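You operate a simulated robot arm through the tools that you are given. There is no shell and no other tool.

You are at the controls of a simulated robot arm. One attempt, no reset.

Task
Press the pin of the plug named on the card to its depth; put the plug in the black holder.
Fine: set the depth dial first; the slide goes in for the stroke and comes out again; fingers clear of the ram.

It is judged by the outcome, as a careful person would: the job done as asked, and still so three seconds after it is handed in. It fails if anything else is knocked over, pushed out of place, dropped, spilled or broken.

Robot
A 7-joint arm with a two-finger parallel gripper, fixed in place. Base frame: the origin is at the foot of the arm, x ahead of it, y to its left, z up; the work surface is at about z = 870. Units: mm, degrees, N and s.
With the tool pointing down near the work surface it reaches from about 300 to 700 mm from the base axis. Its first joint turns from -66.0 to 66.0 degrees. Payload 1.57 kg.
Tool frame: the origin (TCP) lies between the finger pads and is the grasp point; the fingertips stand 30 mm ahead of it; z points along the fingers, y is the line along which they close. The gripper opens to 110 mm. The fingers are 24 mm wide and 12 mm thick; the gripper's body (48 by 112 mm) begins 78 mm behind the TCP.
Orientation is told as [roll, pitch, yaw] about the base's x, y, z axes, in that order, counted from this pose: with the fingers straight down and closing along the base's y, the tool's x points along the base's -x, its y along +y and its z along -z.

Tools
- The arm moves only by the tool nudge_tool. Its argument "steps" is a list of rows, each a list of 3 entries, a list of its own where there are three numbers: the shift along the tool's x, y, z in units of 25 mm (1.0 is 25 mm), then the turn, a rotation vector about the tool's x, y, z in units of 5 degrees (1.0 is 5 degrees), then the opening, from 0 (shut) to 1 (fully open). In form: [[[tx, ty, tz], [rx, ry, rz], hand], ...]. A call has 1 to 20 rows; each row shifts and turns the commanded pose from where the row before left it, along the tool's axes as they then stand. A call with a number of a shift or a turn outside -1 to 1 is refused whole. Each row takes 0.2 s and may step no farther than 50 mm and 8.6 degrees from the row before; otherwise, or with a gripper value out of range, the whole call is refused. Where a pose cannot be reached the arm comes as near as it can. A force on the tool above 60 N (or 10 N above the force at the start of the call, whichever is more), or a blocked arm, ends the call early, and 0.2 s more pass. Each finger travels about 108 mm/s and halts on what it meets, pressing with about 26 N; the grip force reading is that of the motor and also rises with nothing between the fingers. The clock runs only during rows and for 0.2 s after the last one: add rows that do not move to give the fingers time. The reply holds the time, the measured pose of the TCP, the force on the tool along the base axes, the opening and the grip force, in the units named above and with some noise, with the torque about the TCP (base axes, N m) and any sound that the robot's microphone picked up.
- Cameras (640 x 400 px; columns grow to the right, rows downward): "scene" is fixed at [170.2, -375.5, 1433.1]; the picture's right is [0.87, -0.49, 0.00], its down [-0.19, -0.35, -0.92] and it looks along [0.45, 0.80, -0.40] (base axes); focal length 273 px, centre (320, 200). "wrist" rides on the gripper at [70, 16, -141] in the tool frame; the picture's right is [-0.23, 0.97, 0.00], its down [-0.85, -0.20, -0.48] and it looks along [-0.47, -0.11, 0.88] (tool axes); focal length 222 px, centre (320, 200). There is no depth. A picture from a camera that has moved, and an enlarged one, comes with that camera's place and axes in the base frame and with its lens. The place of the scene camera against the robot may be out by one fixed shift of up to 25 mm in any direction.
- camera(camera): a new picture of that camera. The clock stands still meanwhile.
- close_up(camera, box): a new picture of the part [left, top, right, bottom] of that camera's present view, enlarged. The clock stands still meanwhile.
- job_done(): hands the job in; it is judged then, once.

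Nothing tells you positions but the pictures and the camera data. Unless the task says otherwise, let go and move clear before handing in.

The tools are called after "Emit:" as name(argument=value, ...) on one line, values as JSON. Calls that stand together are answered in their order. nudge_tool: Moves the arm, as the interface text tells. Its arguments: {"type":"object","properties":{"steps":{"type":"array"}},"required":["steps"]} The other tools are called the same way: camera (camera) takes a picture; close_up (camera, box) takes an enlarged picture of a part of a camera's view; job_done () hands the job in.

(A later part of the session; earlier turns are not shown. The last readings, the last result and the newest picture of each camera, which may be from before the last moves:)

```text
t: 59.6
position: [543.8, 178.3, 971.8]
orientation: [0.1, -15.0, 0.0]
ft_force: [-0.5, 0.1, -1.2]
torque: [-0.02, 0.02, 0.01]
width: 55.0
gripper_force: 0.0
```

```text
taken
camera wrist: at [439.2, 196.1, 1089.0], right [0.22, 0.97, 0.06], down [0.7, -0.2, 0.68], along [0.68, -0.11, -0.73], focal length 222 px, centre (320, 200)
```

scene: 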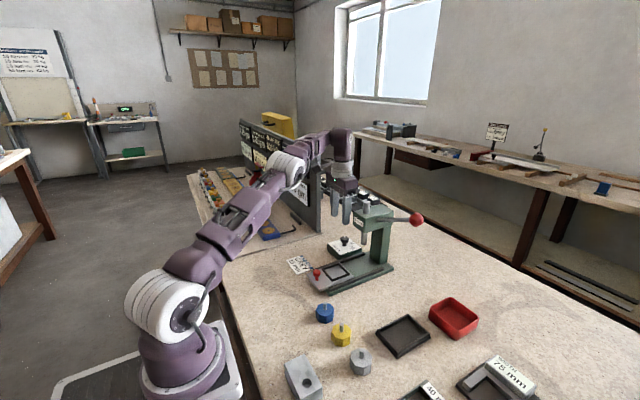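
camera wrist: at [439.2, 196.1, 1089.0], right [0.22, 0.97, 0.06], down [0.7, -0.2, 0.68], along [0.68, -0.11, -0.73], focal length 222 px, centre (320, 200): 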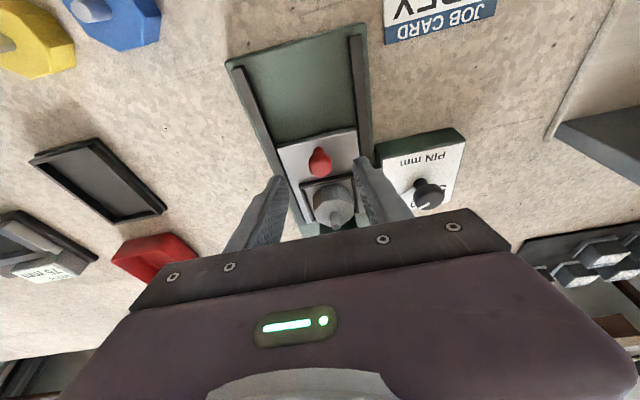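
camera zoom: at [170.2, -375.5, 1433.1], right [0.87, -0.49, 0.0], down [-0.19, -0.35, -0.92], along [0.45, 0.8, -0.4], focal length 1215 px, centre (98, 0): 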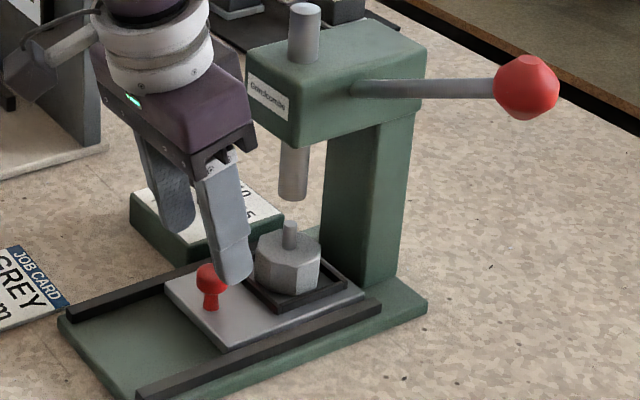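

The slide stays in with the plug under the ram. For the lever I'll use the fingers as a horizontal fork, pointing +x with one finger above and one below the ball. First I'll back off and swing over to y≈18 in front of the ball while pitching to horizontal.

Emit:
nudge_tool(steps=[[[0, 0, -1], [0, 0, 0], 0.5], [[0, 0, -1], [0, 0, 0], 0.5], [[0.5, 0, -0.69], [0, 0, 0], 0.5], [[0.5, 0, -0.69], [0, 0, 0], 0.5], [[0.5, 0, -0.69], [0, 0, 0], 0.5], [[0, -0.914, 0], [0, -1, 0], 0.5], [[0, -0.914, 0], [0, -1, 0], 0.5], [[0, -0.914, 0], [0, -1, 0], 0.5], [[0, -0.914, 0], [0, -1, 0], 0.5], [[0, -0.914, 0], [0, -1, 0], 0.5], [[0, -0.914, 0], [0, -1, 0], 0.5], [[0, -0.914, 0], [0, -1, 0], 0.5], [[0, 0, 0], [0, 0, 0], 0.5]])

Emit:
camera(camera="scene")

Emit:
camera(camera="wrist")

```text
t: 62.4
position: [499.4, 59.5, 1063.7]
orientation: [-2.6, -42.2, 0.5]
ft_force: [0.2, 0.3, -0.6]
torque: [0.02, -0.03, -0.01]
width: 54.9
gripper_force: 0.1
out of reach, approached as far as the arm can: row 9, 10, 11
```

```text
taken
```

scene: 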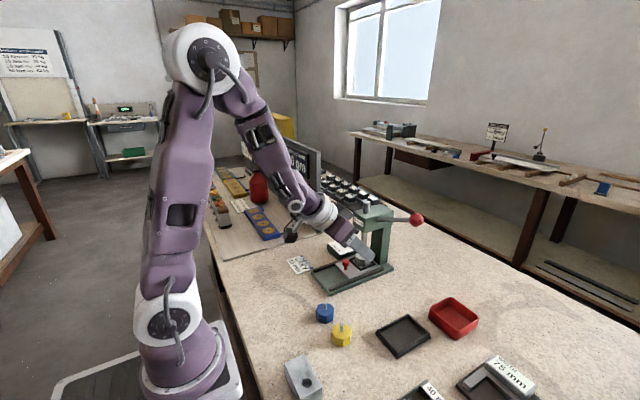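

```text
taken
camera wrist: at [353.5, 81.4, 1121.0], right [0.19, 0.97, 0.12], down [0.31, -0.18, 0.93], along [0.93, -0.14, -0.34], focal length 222 px, centre (320, 200)
```

wrist: 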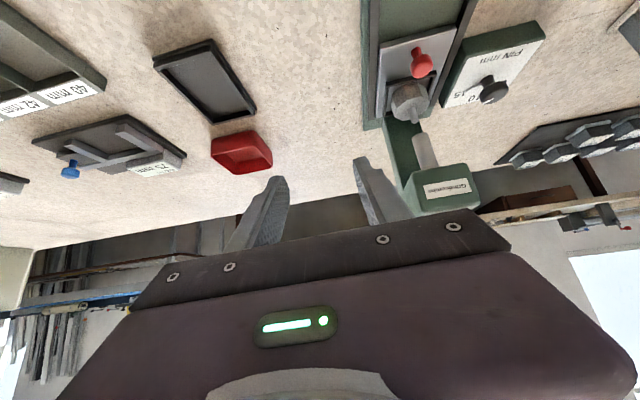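

The wrist can't reach horizontal here, with a limit around −42°. I'll change plan and press the ball from above with closed fingertips, tilted only about 20° forward. First I'll go back to −20°, over to y≈18 and up.

Emit:
nudge_tool(steps=[[[0, -0.33, 0], [0, 0.89, 0], 0.3], [[0, -0.33, 0], [0, 0.89, 0], 0.1], [[0, -0.33, 0], [0, 0.89, 0], 0], [[0, -0.33, 0], [0, 0.89, 0], 0], [[0, -0.33, 0], [0, 0.89, 0], 0], [[0, 0, -1], [0, 0, 0], 0], [[0, 0, -1], [0, 0, 0], 0], [[0, 0, -1], [0, 0, 0], 0], [[0, 0, -1], [0, 0, 0], 0], [[0, 0, -1], [0, 0, 0], 0], [[0, 0, 0], [0, 0, 0], 0]])

Emit:
camera(camera="wrist")

```text
t: 64.8
position: [487.5, 18.2, 1170.1]
orientation: [-2.1, -19.7, -0.6]
ft_force: [-0.2, 0.6, 0.3]
torque: [0.01, 0.04, 0.04]
width: 0.1
gripper_force: 21.5
out of reach, approached as far as the arm can: row 3, 4, 9, 10
```

```text
taken
camera wrist: at [373.9, 42.6, 1277.3], right [0.24, 0.97, 0.05], down [0.64, -0.19, 0.74], along [0.73, -0.15, -0.67], focal length 222 px, centre (320, 200)
```

wrist: 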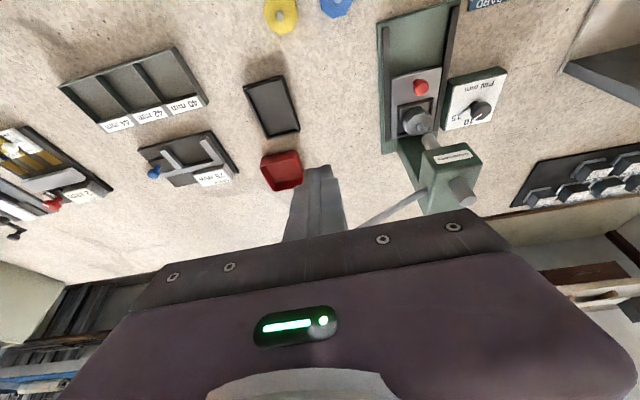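

Now at (487,18,1170) with the fingers closed. I'll level the small roll error and move forward to a point above the ball, keeping the tips well clear at z≈1167.

Emit:
nudge_tool(steps=[[[0, 0, 0], [-0.42, 0, 0.03], 0], [[-0.972, 0, 0.17], [0, 0, 0], 0], [[-0.972, 0, 0.17], [0, 0, 0], 0], [[-0.972, 0, 0.17], [0, 0, 0], 0], [[-0.972, 0, 0.17], [0, 0, 0], 0], [[-0.972, 0, 0.17], [0, 0, 0], 0], [[-0.972, 0, 0.17], [0, 0, 0], 0], [[0, 0, 0], [0, 0, 0], 0]])

Emit:
close_up(camera="scene", box=[320, 150, 460, 270])

Emit:
camera(camera="wrist")

```text
t: 66.6
position: [631.8, 20.2, 1192.0]
orientation: [0.1, -19.7, -0.7]
ft_force: [-0.2, -0.1, -0.2]
torque: [-0.02, 0.01, -0.01]
width: 0.0
gripper_force: 21.4
```

```text
3.33 times, centred on (390, 210) of scene
camera zoom: at [170.2, -375.5, 1433.1], right [0.87, -0.49, 0.0], down [-0.19, -0.35, -0.92], along [0.45, 0.8, -0.4], focal length 912 px, centre (87, 167)
```

zoom: 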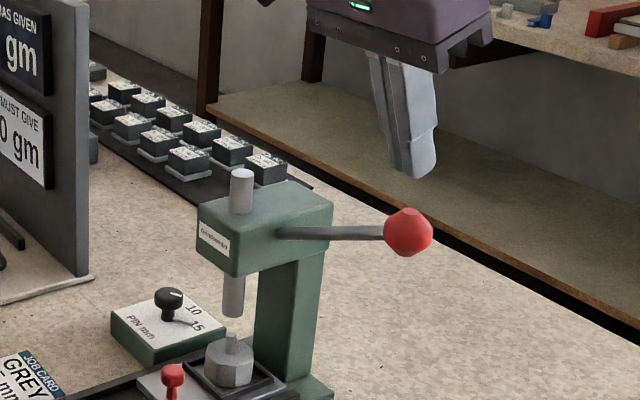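

```text
taken
camera wrist: at [517.3, 38.5, 1301.5], right [0.23, 0.97, 0.08], down [0.64, -0.21, 0.74], along [0.73, -0.12, -0.67], focal length 222 px, centre (320, 200)
```

wrist: 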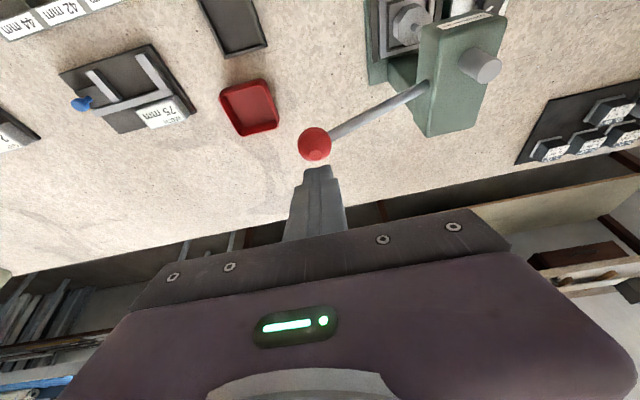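

The ball is visible just ahead of the closed tips. I'll zoom in for a precise fix.

Emit:
close_up(camera="wrist", box=[270, 50, 430, 200])

Emit:
close_up(camera="scene", box=[380, 190, 430, 240])

```text
2.67 times, centred on (350, 125) of wrist
camera zoom: at [517.3, 38.5, 1301.5], right [0.23, 0.97, 0.08], down [0.64, -0.21, 0.74], along [0.73, -0.12, -0.67], focal length 592 px, centre (240, 400)
```

zoom: 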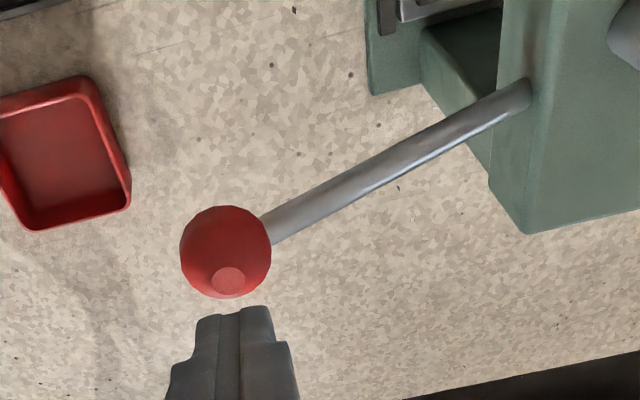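

```text
8.00 times, centred on (405, 215) of scene
camera zoom: at [170.2, -375.5, 1433.1], right [0.87, -0.49, 0.0], down [-0.19, -0.35, -0.92], along [0.45, 0.8, -0.4], focal length 2188 px, centre (-360, 80)
```

zoom: 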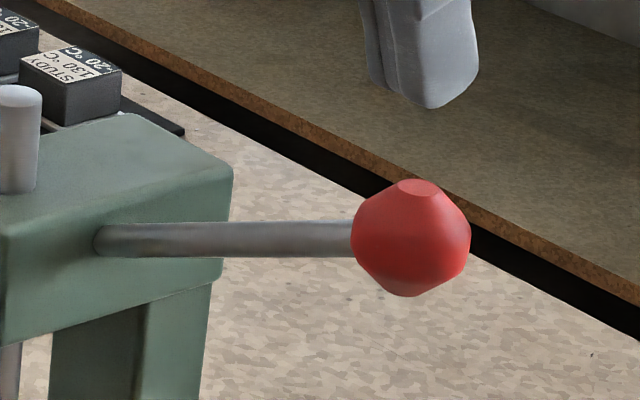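

I fix the ball centre at about (648.5,17.7,1109.5) with radius 17 and a flat on top. I'll lower the closed tips straight down to just above it.

Emit:
nudge_tool(steps=[[[0.135, -0.1, 0.377], [0, 0, 0], 0], [[0.135, 0, 0.377], [0, 0, 0], 0], [[0.135, 0, 0.377], [0, 0, 0], 0], [[0, 0, 0], [0, 0, 0], 0]])

Emit:
close_up(camera="wrist", box=[270, 70, 430, 220])

Emit:
close_up(camera="scene", box=[360, 170, 440, 240])

```text
t: 67.6
position: [630.8, 16.3, 1163.9]
orientation: [0.1, -19.9, -0.8]
ft_force: [-0.1, 0.6, 0.6]
torque: [0.0, 0.01, -0.02]
width: 0.0
gripper_force: 21.3
```

```text
2.67 times, centred on (350, 145) of wrist
camera zoom: at [517.9, 34.7, 1273.0], right [0.23, 0.97, 0.08], down [0.64, -0.21, 0.74], along [0.73, -0.12, -0.67], focal length 592 px, centre (240, 347)
```

zoom: 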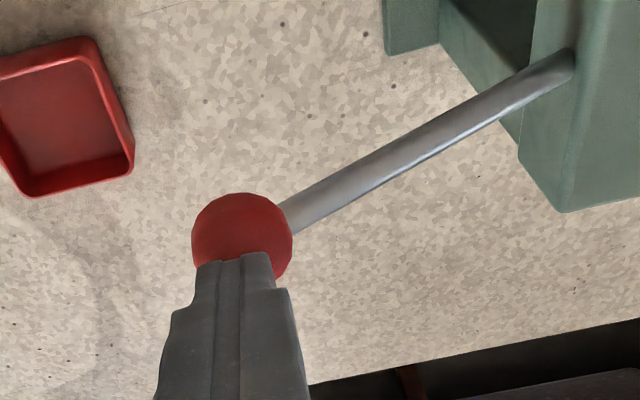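

```text
5.71 times, centred on (400, 205) of scene
camera zoom: at [170.2, -375.5, 1433.1], right [0.87, -0.49, 0.0], down [-0.19, -0.35, -0.92], along [0.45, 0.8, -0.4], focal length 1562 px, centre (-137, 171)
```

zoom: 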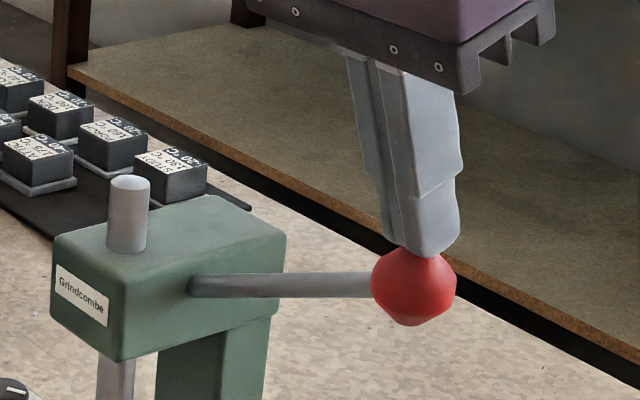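

The tips are right over the ball. I'll nudge +2 mm in y and lower gently to find contact.

Emit:
nudge_tool(steps=[[[0.14, 0.08, 0.16], [0, 0, 0], 0], [[0.054, 0, 0.15], [0, 0, 0], 0], [[0, 0, 0], [0, 0, 0], 0]])

Emit:
nudge_tool(steps=[[[0.054, 0, 0.15], [0, 0, 0], 0], [[0, 0, 0], [0, 0, 0], 0]])

Emit:
close_up(camera="scene", box=[360, 170, 440, 240])

```text
t: 68.4
position: [628.6, 18.1, 1154.9]
orientation: [0.1, -19.7, -0.7]
ft_force: [-0.7, -1.1, 1.2]
torque: [-0.04, 0.02, -0.03]
width: 0.0
gripper_force: 21.3
```

```text
t: 69.0
position: [631.0, 18.3, 1152.2]
orientation: [0.1, -19.8, -0.7]
ft_force: [-1.9, -1.9, 3.3]
torque: [-0.05, 0.05, -0.01]
width: 0.0
gripper_force: 21.0
```

```text
5.71 times, centred on (400, 205) of scene
camera zoom: at [170.1, -375.5, 1433.1], right [0.87, -0.49, 0.0], down [-0.19, -0.35, -0.92], along [0.45, 0.8, -0.4], focal length 1562 px, centre (-137, 171)
```

zoom: 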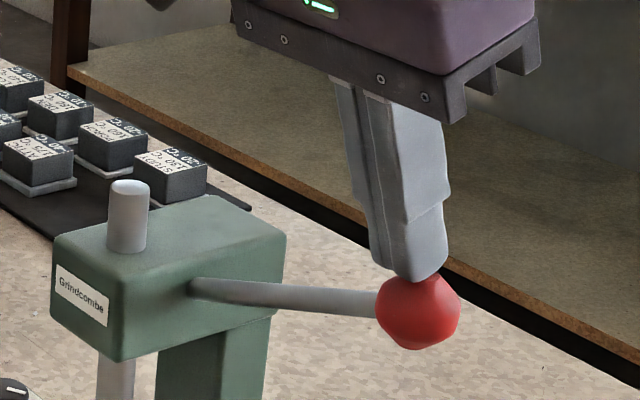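

The lever moves easily with about 3 N. I'll continue pressing, following the arc, in stages.

Emit:
nudge_tool(steps=[[[0.112, -0.07, 0.313], [0, 0, 0], 0], [[0.112, -0.06, 0.313], [0, 0, 0], 0], [[0.112, -0.04, 0.313], [0, 0, 0], 0], [[0.112, -0.03, 0.313], [0, 0, 0], 0], [[0, 0, 0], [0, 0, 0], 0]])

Emit:
close_up(camera="scene", box=[340, 170, 440, 270])

Emit:
close_up(camera="wrist", box=[270, 70, 430, 220])

```text
t: 70.2
position: [630.2, 14.2, 1118.4]
orientation: [0.1, -19.8, -0.7]
ft_force: [0.6, -0.4, 1.4]
torque: [-0.05, 0.02, 0.01]
width: 0.3
gripper_force: 21.6
```

```text
4.00 times, centred on (390, 220) of scene
camera zoom: at [170.2, -375.5, 1433.1], right [0.87, -0.49, 0.0], down [-0.19, -0.35, -0.92], along [0.45, 0.8, -0.4], focal length 1094 px, centre (40, 120)
```

zoom: 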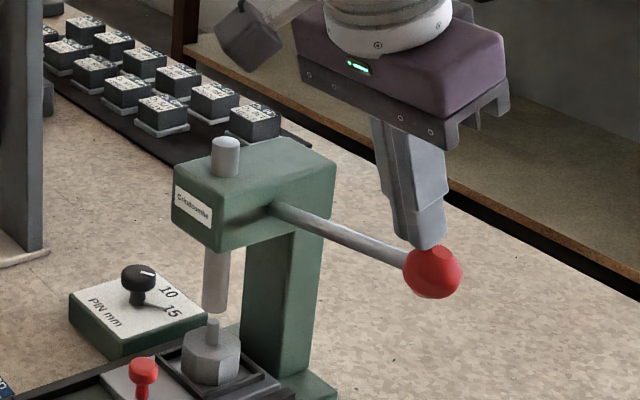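

```text
2.67 times, centred on (350, 145) of wrist
camera zoom: at [516.7, 33.1, 1227.4], right [0.23, 0.97, 0.08], down [0.64, -0.21, 0.74], along [0.73, -0.12, -0.67], focal length 592 px, centre (240, 347)
```

zoom: 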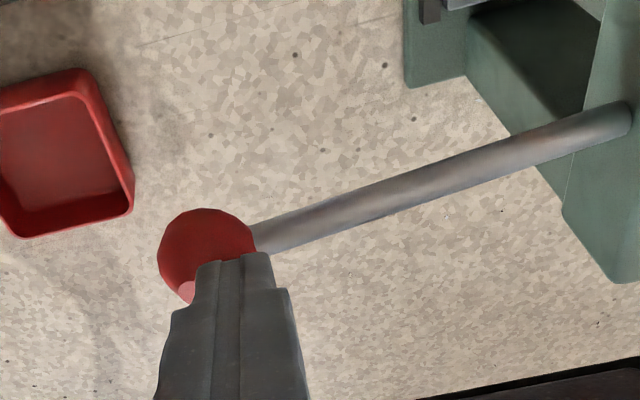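

The lever is now near horizontal and the ram is just above the pin. The ball is about 9 mm further out (−y) than my tip, so I'll lift slightly, recentre over the ball and set down again.

Emit:
nudge_tool(steps=[[[-0.054, 0, -0.15], [0, 0, 0], 0], [[0, -0.36, 0], [0, 0, 0], 0], [[0, 0, 0], [0, 0, 0], 0]])

Emit:
close_up(camera="scene", box=[340, 170, 440, 270])

Emit:
close_up(camera="wrist", box=[270, 70, 430, 220])

```text
t: 71.0
position: [630.6, 4.7, 1122.4]
orientation: [0.1, -19.8, -0.8]
ft_force: [0.0, 0.5, 1.7]
torque: [0.0, 0.03, 0.01]
width: 0.0
gripper_force: 21.4
```

```text
4.00 times, centred on (390, 220) of scene
camera zoom: at [170.1, -375.5, 1433.1], right [0.87, -0.49, 0.0], down [-0.19, -0.35, -0.92], along [0.45, 0.8, -0.4], focal length 1094 px, centre (40, 120)
```

zoom: 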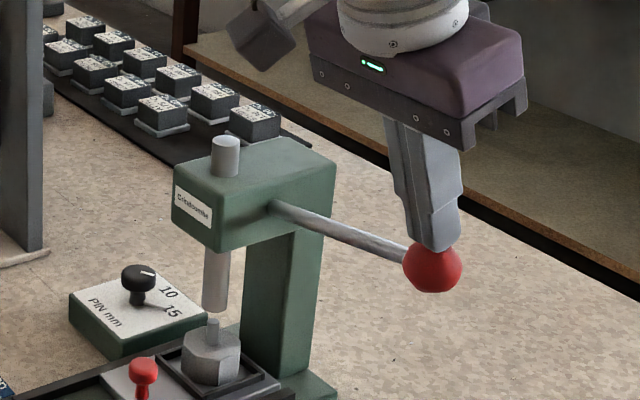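

```text
2.67 times, centred on (350, 145) of wrist
camera zoom: at [516.4, 23.0, 1231.3], right [0.23, 0.97, 0.08], down [0.64, -0.21, 0.74], along [0.73, -0.12, -0.67], focal length 592 px, centre (240, 347)
```

zoom: 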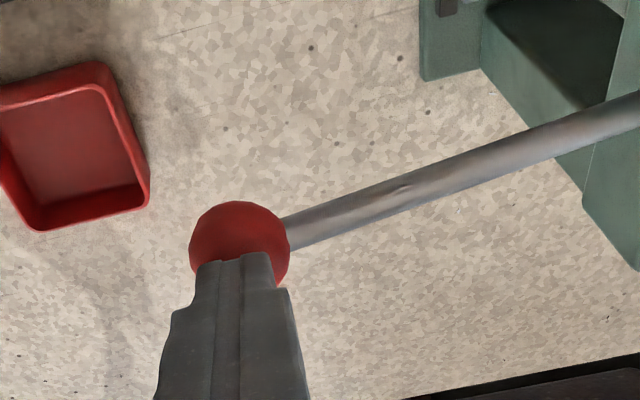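

The tips are centred and the lever springs back gently, since the ball followed the tip up. I'll press on down in stages, watching the force and the ram.

Emit:
nudge_tool(steps=[[[0.108, 0.03, 0.301], [0, 0, 0], 0], [[0.108, 0.02, 0.301], [0, 0, 0], 0], [[0.108, 0.02, 0.301], [0, 0, 0], 0], [[0, 0, 0], [0, 0, 0], 0]])

Emit:
close_up(camera="scene", box=[340, 190, 440, 290])

Emit:
close_up(camera="wrist", box=[270, 70, 430, 220])

```text
t: 72.0
position: [629.8, 5.5, 1097.4]
orientation: [0.1, -19.9, -0.8]
ft_force: [-1.7, -0.4, 1.4]
torque: [-0.05, 0.07, -0.07]
width: 0.0
gripper_force: 21.5
```

```text
4.00 times, centred on (390, 240) of scene
camera zoom: at [170.1, -375.5, 1433.1], right [0.87, -0.49, 0.0], down [-0.19, -0.35, -0.92], along [0.45, 0.8, -0.4], focal length 1094 px, centre (40, 40)
```

zoom: 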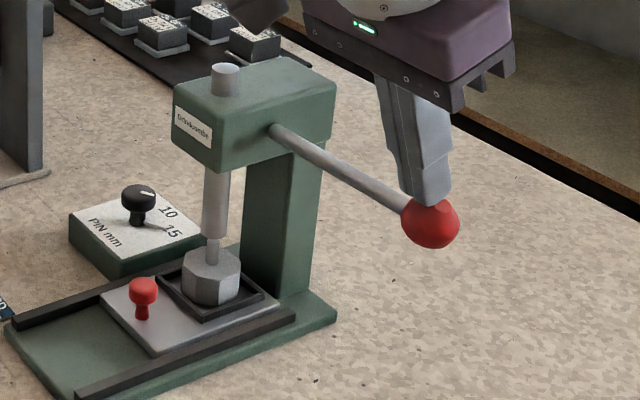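

```text
2.67 times, centred on (350, 145) of wrist
camera zoom: at [516.1, 24.9, 1207.0], right [0.23, 0.97, 0.08], down [0.64, -0.21, 0.74], along [0.73, -0.12, -0.67], focal length 592 px, centre (240, 347)
```

zoom: 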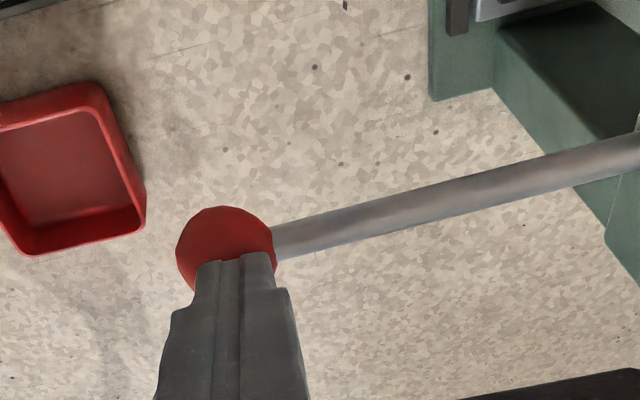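

The ram is about at the pin top now. Continuing down in smaller steps with a slight −y correction.

Emit:
nudge_tool(steps=[[[0.081, -0.08, 0.226], [0, 0, 0], 0], [[0.081, 0, 0.226], [0, 0, 0], 0], [[0, 0, 0], [0, 0, 0], 0]])

Emit:
close_up(camera="scene", box=[340, 190, 440, 290])

```text
t: 72.8
position: [630.0, 3.2, 1087.0]
orientation: [0.1, -19.8, -0.7]
ft_force: [-0.9, 1.0, 1.0]
torque: [0.03, -0.01, 0.0]
width: 0.1
gripper_force: 21.5
```

```text
4.00 times, centred on (390, 240) of scene
camera zoom: at [170.1, -375.4, 1433.1], right [0.87, -0.49, 0.0], down [-0.19, -0.35, -0.92], along [0.45, 0.8, -0.4], focal length 1094 px, centre (40, 40)
```

zoom: 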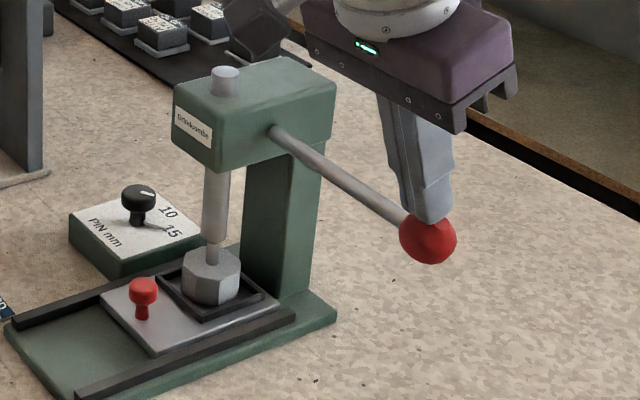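

Still little resistance. I'll keep pressing, 12 mm more.

Emit:
nudge_tool(steps=[[[0.081, 0.02, 0.226], [0, 0, 0], 0], [[0.081, 0.03, 0.226], [0, 0, 0], 0], [[0, 0, 0], [0, 0, 0], 0]])

Emit:
close_up(camera="scene", box=[340, 190, 440, 290])

Emit:
close_up(camera="wrist", box=[270, 70, 430, 220])

```text
t: 73.6
position: [628.9, 4.7, 1074.6]
orientation: [0.1, -19.8, -0.9]
ft_force: [-0.1, -1.6, 1.7]
torque: [-0.04, -0.04, -0.06]
width: 0.2
gripper_force: 21.3
```

```text
4.00 times, centred on (390, 240) of scene
camera zoom: at [170.1, -375.5, 1433.1], right [0.87, -0.49, 0.0], down [-0.19, -0.35, -0.92], along [0.45, 0.8, -0.4], focal length 1094 px, centre (40, 40)
```

zoom: 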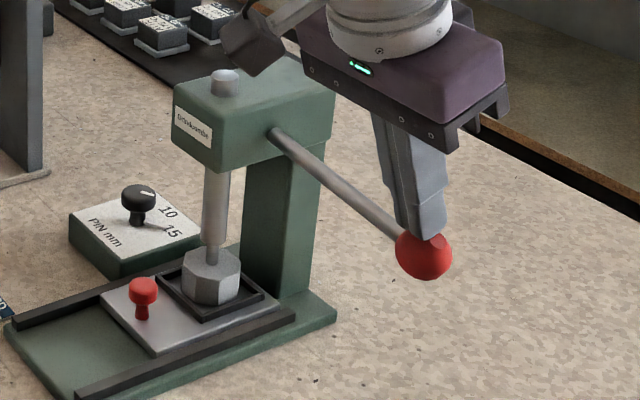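

```text
2.67 times, centred on (350, 145) of wrist
camera zoom: at [516.4, 24.3, 1183.2], right [0.23, 0.97, 0.08], down [0.64, -0.21, 0.74], along [0.73, -0.12, -0.67], focal length 592 px, centre (240, 347)
```

zoom: 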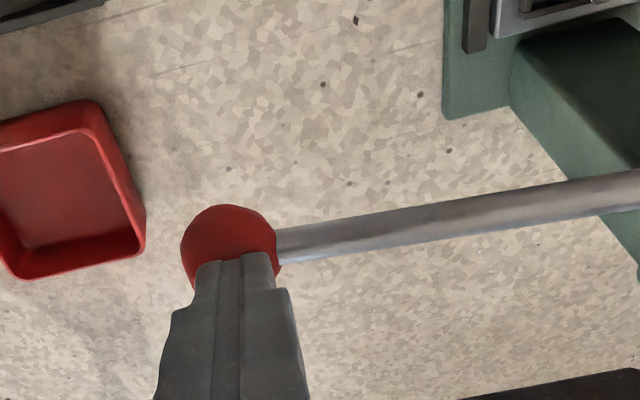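

The ram is descending onto the pin. Continuing.

Emit:
nudge_tool(steps=[[[0.081, 0.03, 0.226], [0, 0, 0], 0], [[0.081, 0.04, 0.226], [0, 0, 0], 0], [[0, 0, 0], [0, 0, 0], 0]])

Emit:
close_up(camera="scene", box=[350, 210, 430, 280])

```text
t: 74.4
position: [629.9, 5.4, 1062.5]
orientation: [0.1, -19.8, -0.7]
ft_force: [-1.3, -0.8, 0.2]
torque: [-0.03, 0.06, -0.04]
width: 0.2
gripper_force: 21.1
```

```text
5.71 times, centred on (390, 245) of scene
camera zoom: at [170.1, -375.5, 1433.1], right [0.87, -0.49, 0.0], down [-0.19, -0.35, -0.92], along [0.45, 0.8, -0.4], focal length 1562 px, centre (-80, -57)
```

zoom: 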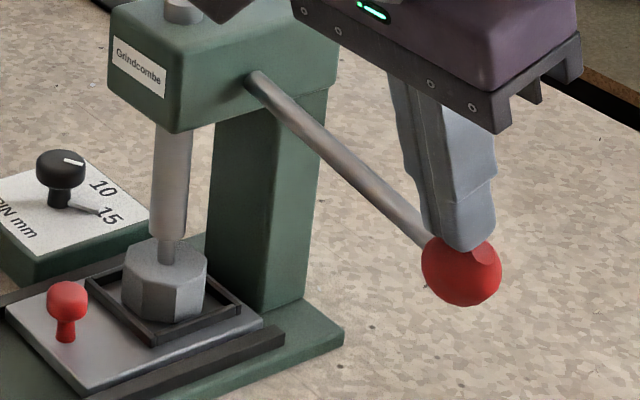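

The ram is now visibly engaged on the pin. Continuing in 6 mm steps, following the arc inward.

Emit:
nudge_tool(steps=[[[0.081, 0.06, 0.226], [0, 0, 0], 0], [[0.081, 0.07, 0.226], [0, 0, 0], 0], [[0, 0, 0], [0, 0, 0], 0]])

Emit:
close_up(camera="scene", box=[350, 210, 430, 280])

Emit:
close_up(camera="wrist", box=[270, 70, 430, 220])

```text
t: 75.2
position: [629.9, 10.8, 1050.0]
orientation: [0.1, -19.8, -0.7]
ft_force: [0.0, -2.3, 1.4]
torque: [-0.09, -0.02, -0.04]
width: 0.0
gripper_force: 21.1
```

```text
5.71 times, centred on (390, 245) of scene
camera zoom: at [170.1, -375.5, 1433.1], right [0.87, -0.49, 0.0], down [-0.19, -0.35, -0.92], along [0.45, 0.8, -0.4], focal length 1562 px, centre (-80, -57)
```

zoom: 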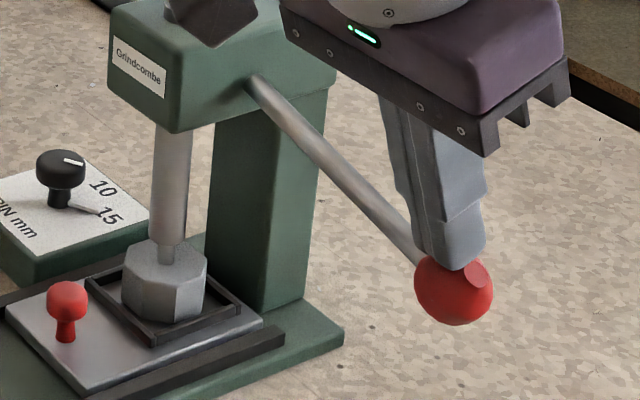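

```text
2.67 times, centred on (350, 145) of wrist
camera zoom: at [516.7, 28.8, 1159.2], right [0.23, 0.97, 0.08], down [0.64, -0.21, 0.74], along [0.73, -0.12, -0.67], focal length 592 px, centre (240, 347)
```

zoom: 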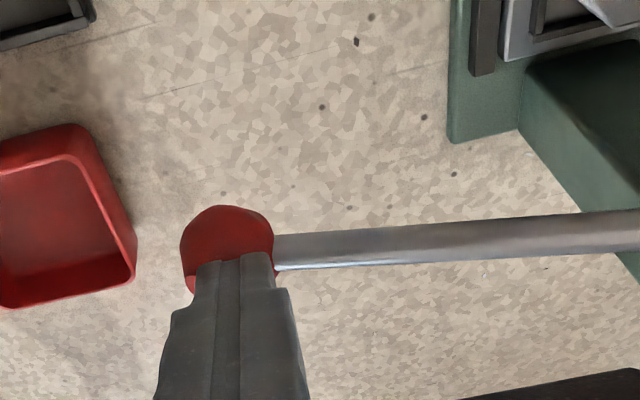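

Alignment is good and the force is still low. Continuing along the arc.

Emit:
nudge_tool(steps=[[[0.081, 0.06, 0.226], [0, 0, 0], 0], [[0.081, 0.08, 0.226], [0, 0, 0], 0], [[0.081, 0.09, 0.226], [0, 0, 0], 0], [[0, 0, 0], [0, 0, 0], 0]])

Emit:
close_up(camera="scene", box=[350, 210, 430, 280])

Emit:
close_up(camera="wrist", box=[270, 70, 430, 220])

```text
t: 76.1
position: [631.0, 14.0, 1039.5]
orientation: [0.1, -20.5, -1.1]
ft_force: [-20.6, -1.7, 30.3]
torque: [0.05, 0.54, -0.13]
width: 0.0
gripper_force: 21.3
stopped in row 4: the force on the tool passed its limit at 65 N (the readings are from after the stop); the commanded pose is now the measured one
```

```text
5.71 times, centred on (390, 245) of scene
camera zoom: at [169.0, -375.5, 1433.2], right [0.87, -0.49, 0.0], down [-0.19, -0.35, -0.92], along [0.45, 0.8, -0.4], focal length 1562 px, centre (-80, -57)
```

zoom: 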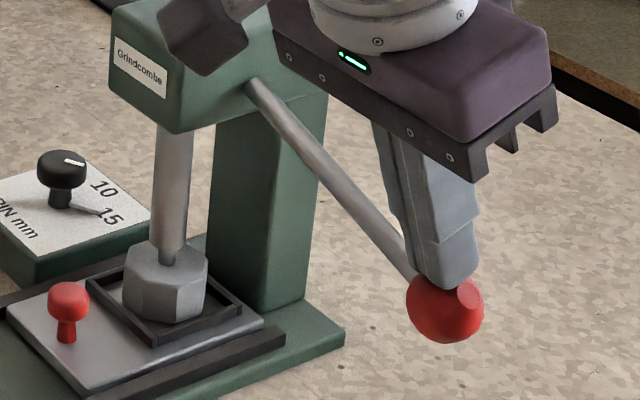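

```text
2.67 times, centred on (350, 145) of wrist
camera zoom: at [515.9, 32.4, 1145.9], right [0.23, 0.97, 0.08], down [0.63, -0.21, 0.75], along [0.74, -0.12, -0.66], focal length 592 px, centre (240, 347)
```

zoom: 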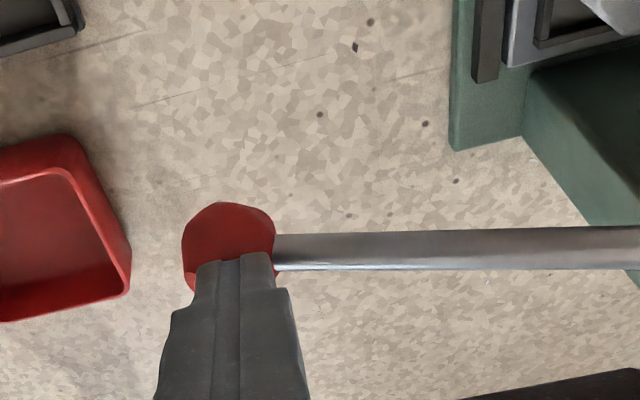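

The force jumped abruptly to 65 N after near-zero resistance, which suggests the ram reached its dial stop. I'll look very closely at the pin and ram before releasing.

Emit:
close_up(camera="scene", box=[348, 235, 380, 267])

Emit:
close_up(camera="scene", box=[345, 190, 435, 265])

```text
12.50 times, centred on (364, 251) of scene
camera zoom: at [169.0, -375.5, 1433.2], right [0.87, -0.49, 0.0], down [-0.19, -0.35, -0.92], along [0.45, 0.8, -0.4], focal length 3418 px, centre (-230, -438)
```

zoom: 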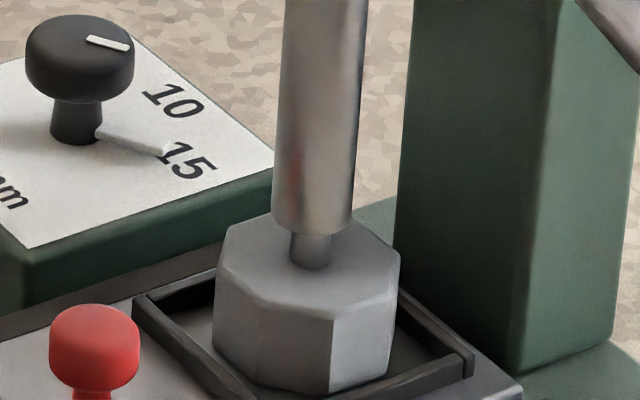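

```text
5.33 times, centred on (390, 228) of scene
camera zoom: at [169.0, -375.5, 1433.2], right [0.87, -0.49, 0.0], down [-0.19, -0.35, -0.92], along [0.45, 0.8, -0.4], focal length 1458 px, centre (-53, 53)
```

zoom: 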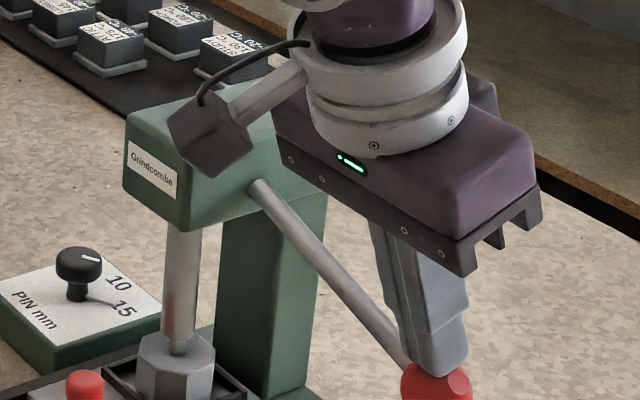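

The dial pointer is clearly on 15 and the ram is sitting on a shortened pin. To confirm it's a hard stop, I'll push another ~1.5 mm and see whether it yields.

Emit:
nudge_tool(steps=[[[0.02, 0.01, 0.056], [0, 0, 0], 0], [[0, 0, 0], [0, 0, 0], 0], [[0, 0, 0], [0, 0, 0], 0]])

Emit:
close_up(camera="scene", box=[348, 235, 380, 267])

```text
t: 76.9
position: [631.1, 13.0, 1038.3]
orientation: [0.2, -20.6, -1.2]
ft_force: [-22.0, 2.2, 55.2]
torque: [0.43, 0.49, -0.76]
width: 0.1
gripper_force: 21.6
```

```text
12.50 times, centred on (364, 251) of scene
camera zoom: at [168.4, -375.4, 1433.3], right [0.87, -0.49, 0.0], down [-0.19, -0.35, -0.92], along [0.45, 0.8, -0.4], focal length 3418 px, centre (-230, -438)
```

zoom: 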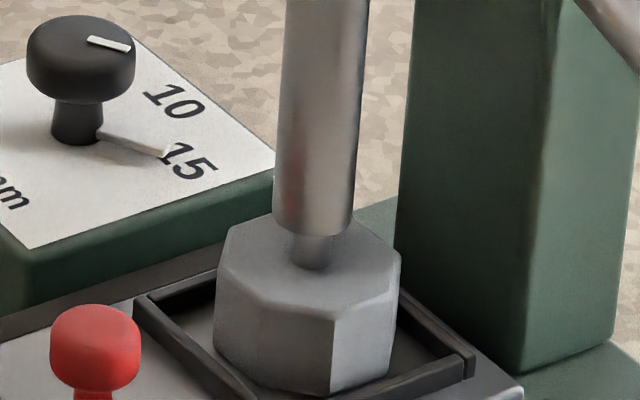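

It's a hard stop: about 59 N with no real travel. The ram came down freely and the pin sank about 7 mm, from ~22 to ~15 mm standing, then locked, which is consistent with the dial at 15. I'll ease the lever back up, following the ball's arc so it doesn't snap.

Emit:
nudge_tool(steps=[[[-0.027, 0, -0.075], [0, 0, 0], 0], [[-0.054, -0.03, -0.15], [0, 0, 0], 0], [[-0.108, -0.05, -0.301], [0, 0, 0], 0], [[-0.108, -0.05, -0.301], [0, 0, 0], 0], [[-0.108, -0.05, -0.301], [0, 0, 0], 0], [[-0.108, -0.05, -0.301], [0, 0, 0], 0], [[-0.108, -0.03, -0.301], [0, 0, 0], 0], [[-0.108, 0, -0.301], [0, 0, 0], 0], [[-0.108, 0, -0.301], [0, 0, 0], 0], [[-0.108, 0.03, -0.301], [0, 0, 0], 0], [[0, 0, 0], [0, 0, 0], 0]])

Emit:
close_up(camera="scene", box=[340, 180, 440, 280])

Emit:
close_up(camera="wrist", box=[270, 70, 430, 220])

```text
t: 79.3
position: [631.0, 9.0, 1106.1]
orientation: [0.2, -20.3, -1.0]
ft_force: [-0.6, 0.3, 0.4]
torque: [0.01, 0.02, 0.06]
width: 0.0
gripper_force: 21.4
```

```text
4.00 times, centred on (390, 230) of scene
camera zoom: at [170.1, -375.5, 1433.1], right [0.87, -0.49, 0.0], down [-0.19, -0.35, -0.92], along [0.45, 0.8, -0.4], focal length 1094 px, centre (40, 80)
```

zoom: 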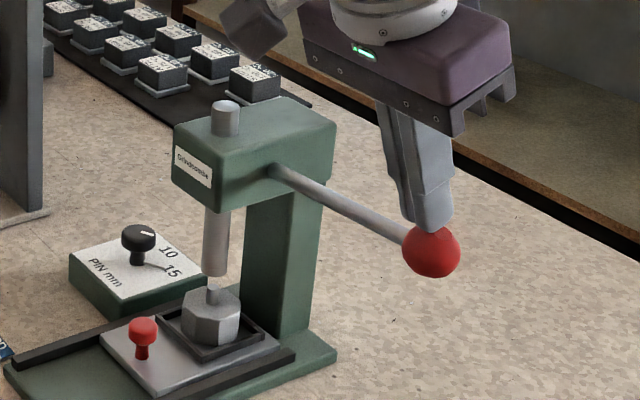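

```text
2.67 times, centred on (350, 145) of wrist
camera zoom: at [516.8, 27.4, 1214.1], right [0.23, 0.97, 0.08], down [0.63, -0.21, 0.74], along [0.74, -0.12, -0.66], focal length 592 px, centre (240, 347)
```

zoom: 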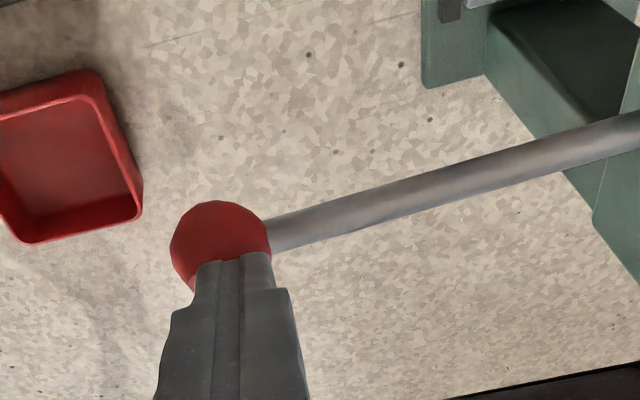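

The lever follows up under its spring and the pin is visibly shorter. I'll continue easing it up until the lever is home.

Emit:
nudge_tool(steps=[[[-0.108, 0, -0.301], [0, 0, 0], 0], [[-0.108, 0.02, -0.301], [0, 0, 0], 0], [[-0.108, 0.06, -0.301], [0, 0, 0], 0], [[-0.108, 0.1, -0.301], [0, 0, 0], 0], [[-0.108, 0.1, -0.301], [0, 0, 0], 0], [[-0.108, 0.08, -0.301], [0, 0, 0], 0], [[-0.2, 0, -0.56], [0, 0, 0], 0], [[-0.2, 0, -0.56], [0, 0, 0], 0], [[0, 0, 0], [0, 0, 0], 0]])

Emit:
close_up(camera="scene", box=[340, 180, 440, 280])

Emit:
close_up(camera="scene", box=[348, 235, 380, 267])

Emit:
close_up(camera="scene", box=[310, 290, 360, 350])

```text
t: 81.3
position: [629.2, 19.4, 1182.7]
orientation: [0.1, -20.4, -1.0]
ft_force: [0.1, 0.1, -0.5]
torque: [0.03, 0.02, 0.02]
width: 0.0
gripper_force: 21.9
```

```text
4.00 times, centred on (390, 230) of scene
camera zoom: at [170.2, -375.5, 1433.1], right [0.87, -0.49, 0.0], down [-0.19, -0.35, -0.92], along [0.45, 0.8, -0.4], focal length 1094 px, centre (40, 80)
```

zoom: 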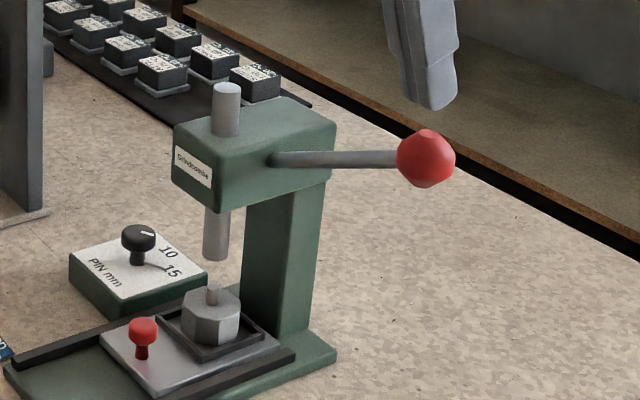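

```text
12.50 times, centred on (364, 251) of scene
camera zoom: at [170.2, -375.5, 1433.1], right [0.87, -0.49, 0.0], down [-0.19, -0.35, -0.92], along [0.45, 0.8, -0.4], focal length 3418 px, centre (-230, -438)
```

zoom: 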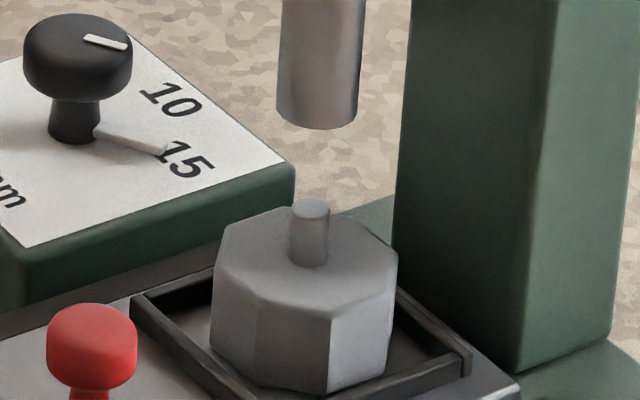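

```text
6.67 times, centred on (335, 320) of scene
camera zoom: at [170.2, -375.5, 1433.1], right [0.87, -0.49, 0.0], down [-0.19, -0.35, -0.92], along [0.45, 0.8, -0.4], focal length 1823 px, centre (220, -600)
```

zoom: 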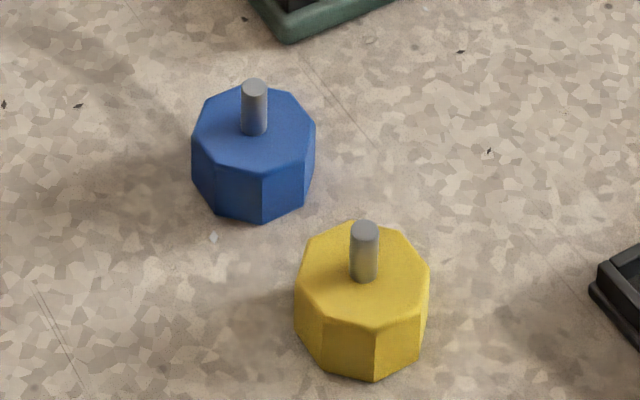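

The lever is back home by itself, the ram is up and the pin is shorter. I want to verify the pressed height precisely, so I'll compare it with the untouched pins at high zoom.

Emit:
close_up(camera="scene", box=[354, 244, 374, 264])

Emit:
close_up(camera="scene", box=[330, 320, 352, 342])

Emit:
close_up(camera="scene", box=[314, 298, 336, 320])

```text
16.00 times, centred on (364, 254) of scene
camera zoom: at [170.2, -375.5, 1433.1], right [0.87, -0.49, 0.0], down [-0.19, -0.35, -0.92], along [0.45, 0.8, -0.4], focal length 4375 px, centre (-384, -664)
```

zoom: 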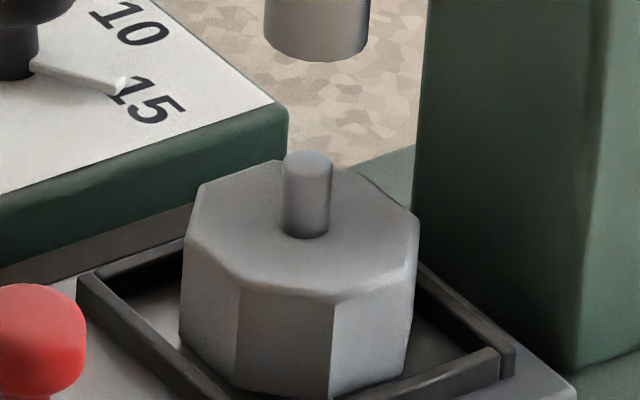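

```text
16.00 times, centred on (341, 331) of scene
camera zoom: at [170.2, -375.5, 1433.1], right [0.87, -0.49, 0.0], down [-0.19, -0.35, -0.92], along [0.45, 0.8, -0.4], focal length 4375 px, centre (-16, -1896)
```

zoom: 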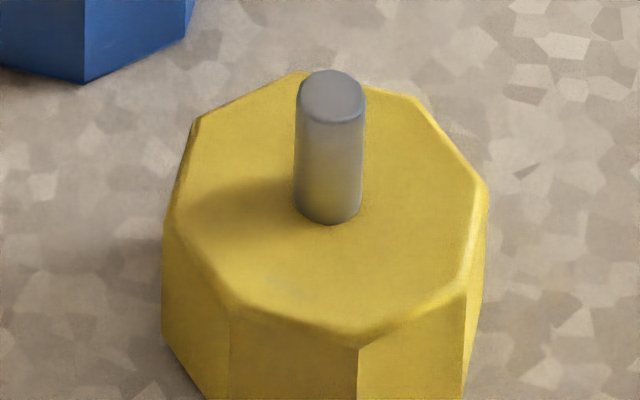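

```text
16.00 times, centred on (325, 309) of scene
camera zoom: at [170.2, -375.5, 1433.1], right [0.87, -0.49, 0.0], down [-0.19, -0.35, -0.92], along [0.45, 0.8, -0.4], focal length 4375 px, centre (240, -1544)
```

zoom: 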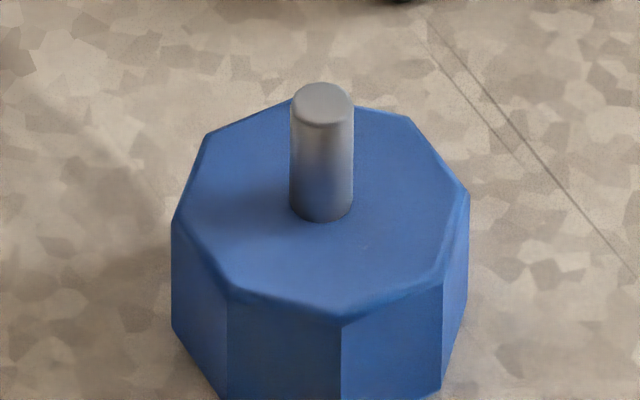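

Measured at high zoom, the untouched pins stand 20.2 mm and the grey pin now stands 15.0 mm, so the ram stopped on the dial's 15 setting. Next I'll move back to above the slide knob (now near x≈557) to draw the slide out.

Emit:
nudge_tool(steps=[[[0, 0, -0.4], [0, 0.54, 0], 0], [[0, 0, 0], [0, 0.54, 0], 0], [[0.806, 0.92, -0.1], [0, 0, 0.1], 0.1], [[0.806, 0.92, -0.216], [0, 0, 0.1], 0.2], [[0.806, 0.92, -0.216], [0, 0, 0], 0.3], [[0.806, 0.92, -0.216], [0, 0, 0], 0.4], [[0.806, 0.92, -0.216], [0, 0, 0], 0.5], [[0.806, 0.92, -0.216], [0, 0, 0], 0.5], [[0.806, 0.92, -0.216], [0, 0, 0], 0.5], [[0, 0, 0], [0, 0, 0], 0.5]])

Emit:
camera(camera="wrist")

```text
t: 83.5
position: [523.0, 167.0, 1191.8]
orientation: [0.4, -14.9, -2.0]
ft_force: [0.4, 0.5, 0.4]
torque: [0.01, 0.01, 0.0]
width: 55.2
gripper_force: 0.1
out of reach, approached as far as the arm can: row 8, 9
```

```text
taken
camera wrist: at [419.6, 186.4, 1312.0], right [0.25, 0.97, 0.06], down [0.7, -0.23, 0.68], along [0.67, -0.13, -0.73], focal length 222 px, centre (320, 200)
```

wrist: 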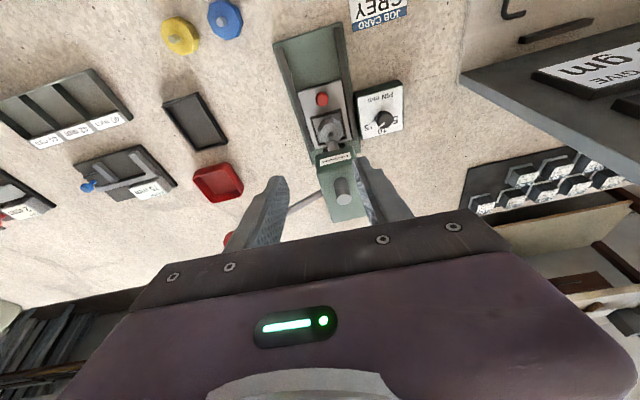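

I can see the press from above. The slide knob is still in and the dial reads 15. I'll come down and back toward the approach line for the knob.

Emit:
nudge_tool(steps=[[[0.41, 0.13, 0.843], [0, 0, -0.4], 0.5], [[0.41, 0.13, 0.843], [0, 0, 0], 0.5], [[0.41, 0.13, 0.843], [0, 0, 0], 0.5], [[0.41, 0.13, 0.843], [0, 0, 0], 0.5], [[0, 0, 0], [0, 0, 0], 0.5]])

Emit:
close_up(camera="wrist", box=[240, 60, 400, 220])

```text
t: 84.7
position: [504.8, 178.5, 1098.5]
orientation: [0.0, -14.8, 0.1]
ft_force: [0.4, -0.6, 0.2]
torque: [-0.02, 0.0, -0.01]
width: 55.1
gripper_force: 0.0
out of reach, approached as far as the arm can: row 4
```

```text
2.50 times, centred on (320, 140) of wrist
camera zoom: at [401.4, 196.4, 1215.8], right [0.22, 0.97, 0.06], down [0.71, -0.2, 0.68], along [0.67, -0.11, -0.73], focal length 555 px, centre (320, 350)
```

zoom: 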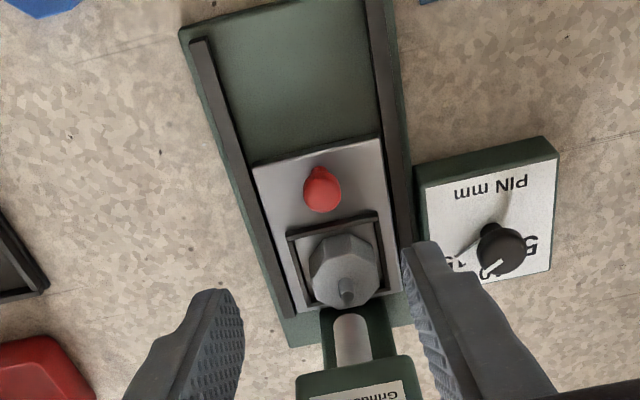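

The knob is at (557.8,180.5). I'll descend along the tilted tool axis towards it.

Emit:
nudge_tool(steps=[[[-0.05, 0.08, 0.9], [0, 0, 0], 0.5], [[0, 0, 1], [0, 0, 0], 0.5], [[0, 0, 1], [0, 0, 0], 0.5], [[0, 0, 1], [0, 0, 0], 0.5], [[0, 0, 1], [0, 0, 0], 0.5], [[0, 0, 0.9], [0, 0, 0], 0.5], [[0, 0, 0], [0, 0, 0], 0.5]])

Emit:
close_up(camera="wrist", box=[240, 100, 400, 240])

Emit:
close_up(camera="scene", box=[310, 210, 400, 290])

```text
t: 86.3
position: [542.8, 179.1, 955.8]
orientation: [-0.2, -14.9, 0.1]
ft_force: [0.0, 0.1, -0.1]
torque: [-0.01, -0.01, 0.01]
width: 55.0
gripper_force: 0.0
```

```text
2.86 times, centred on (320, 170) of wrist
camera zoom: at [438.4, 196.8, 1075.0], right [0.22, 0.97, 0.06], down [0.7, -0.2, 0.68], along [0.68, -0.11, -0.73], focal length 635 px, centre (320, 286)
```

zoom: 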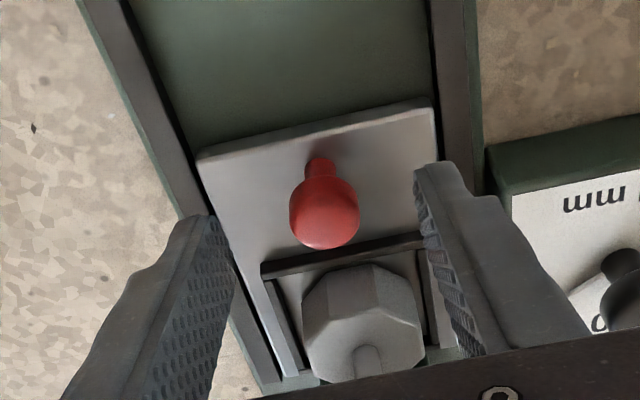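

```text
5.00 times, centred on (355, 250) of scene
camera zoom: at [170.2, -375.5, 1433.1], right [0.87, -0.49, 0.0], down [-0.19, -0.35, -0.92], along [0.45, 0.8, -0.4], focal length 1367 px, centre (145, -50)
```

zoom: 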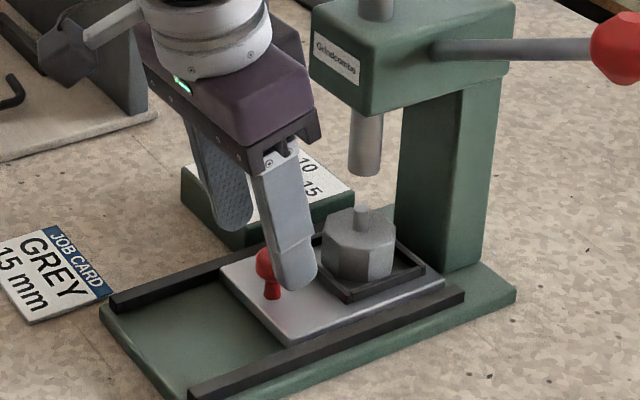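

The knob is between the fingers. Lowering the last ~26 mm and gripping.

Emit:
nudge_tool(steps=[[[0, 0.03, 0.55], [0, 0, 0], 0.5], [[0, 0, 0.5], [0, 0, 0], 0.5], [[0, 0, 0], [0, 0, 0], 0.3], [[0, 0, 0], [0, 0, 0], 0.12], [[0, 0, 0], [0, 0, 0], 0.12], [[0, 0, 0], [0, 0, 0], 0.12]])

Emit:
close_up(camera="wrist", box=[240, 100, 400, 240])

```text
t: 87.7
position: [551.4, 179.9, 930.9]
orientation: [-0.2, -14.7, 0.1]
ft_force: [2.1, 1.7, -6.6]
torque: [0.02, -0.46, 0.02]
width: 21.7
gripper_force: 34.5
```

```text
2.86 times, centred on (320, 170) of wrist
camera zoom: at [446.8, 197.4, 1049.1], right [0.22, 0.97, 0.06], down [0.7, -0.2, 0.68], along [0.68, -0.11, -0.73], focal length 635 px, centre (320, 286)
```

zoom: 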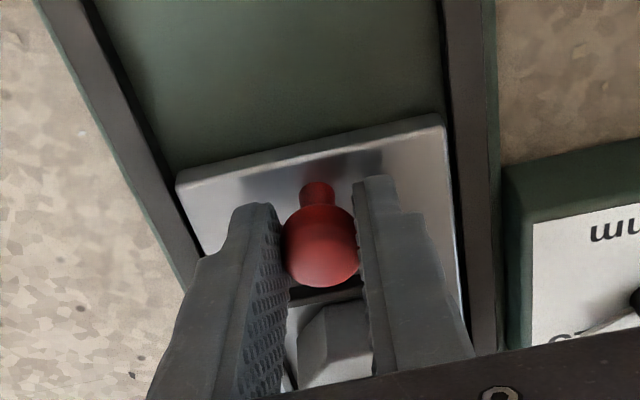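

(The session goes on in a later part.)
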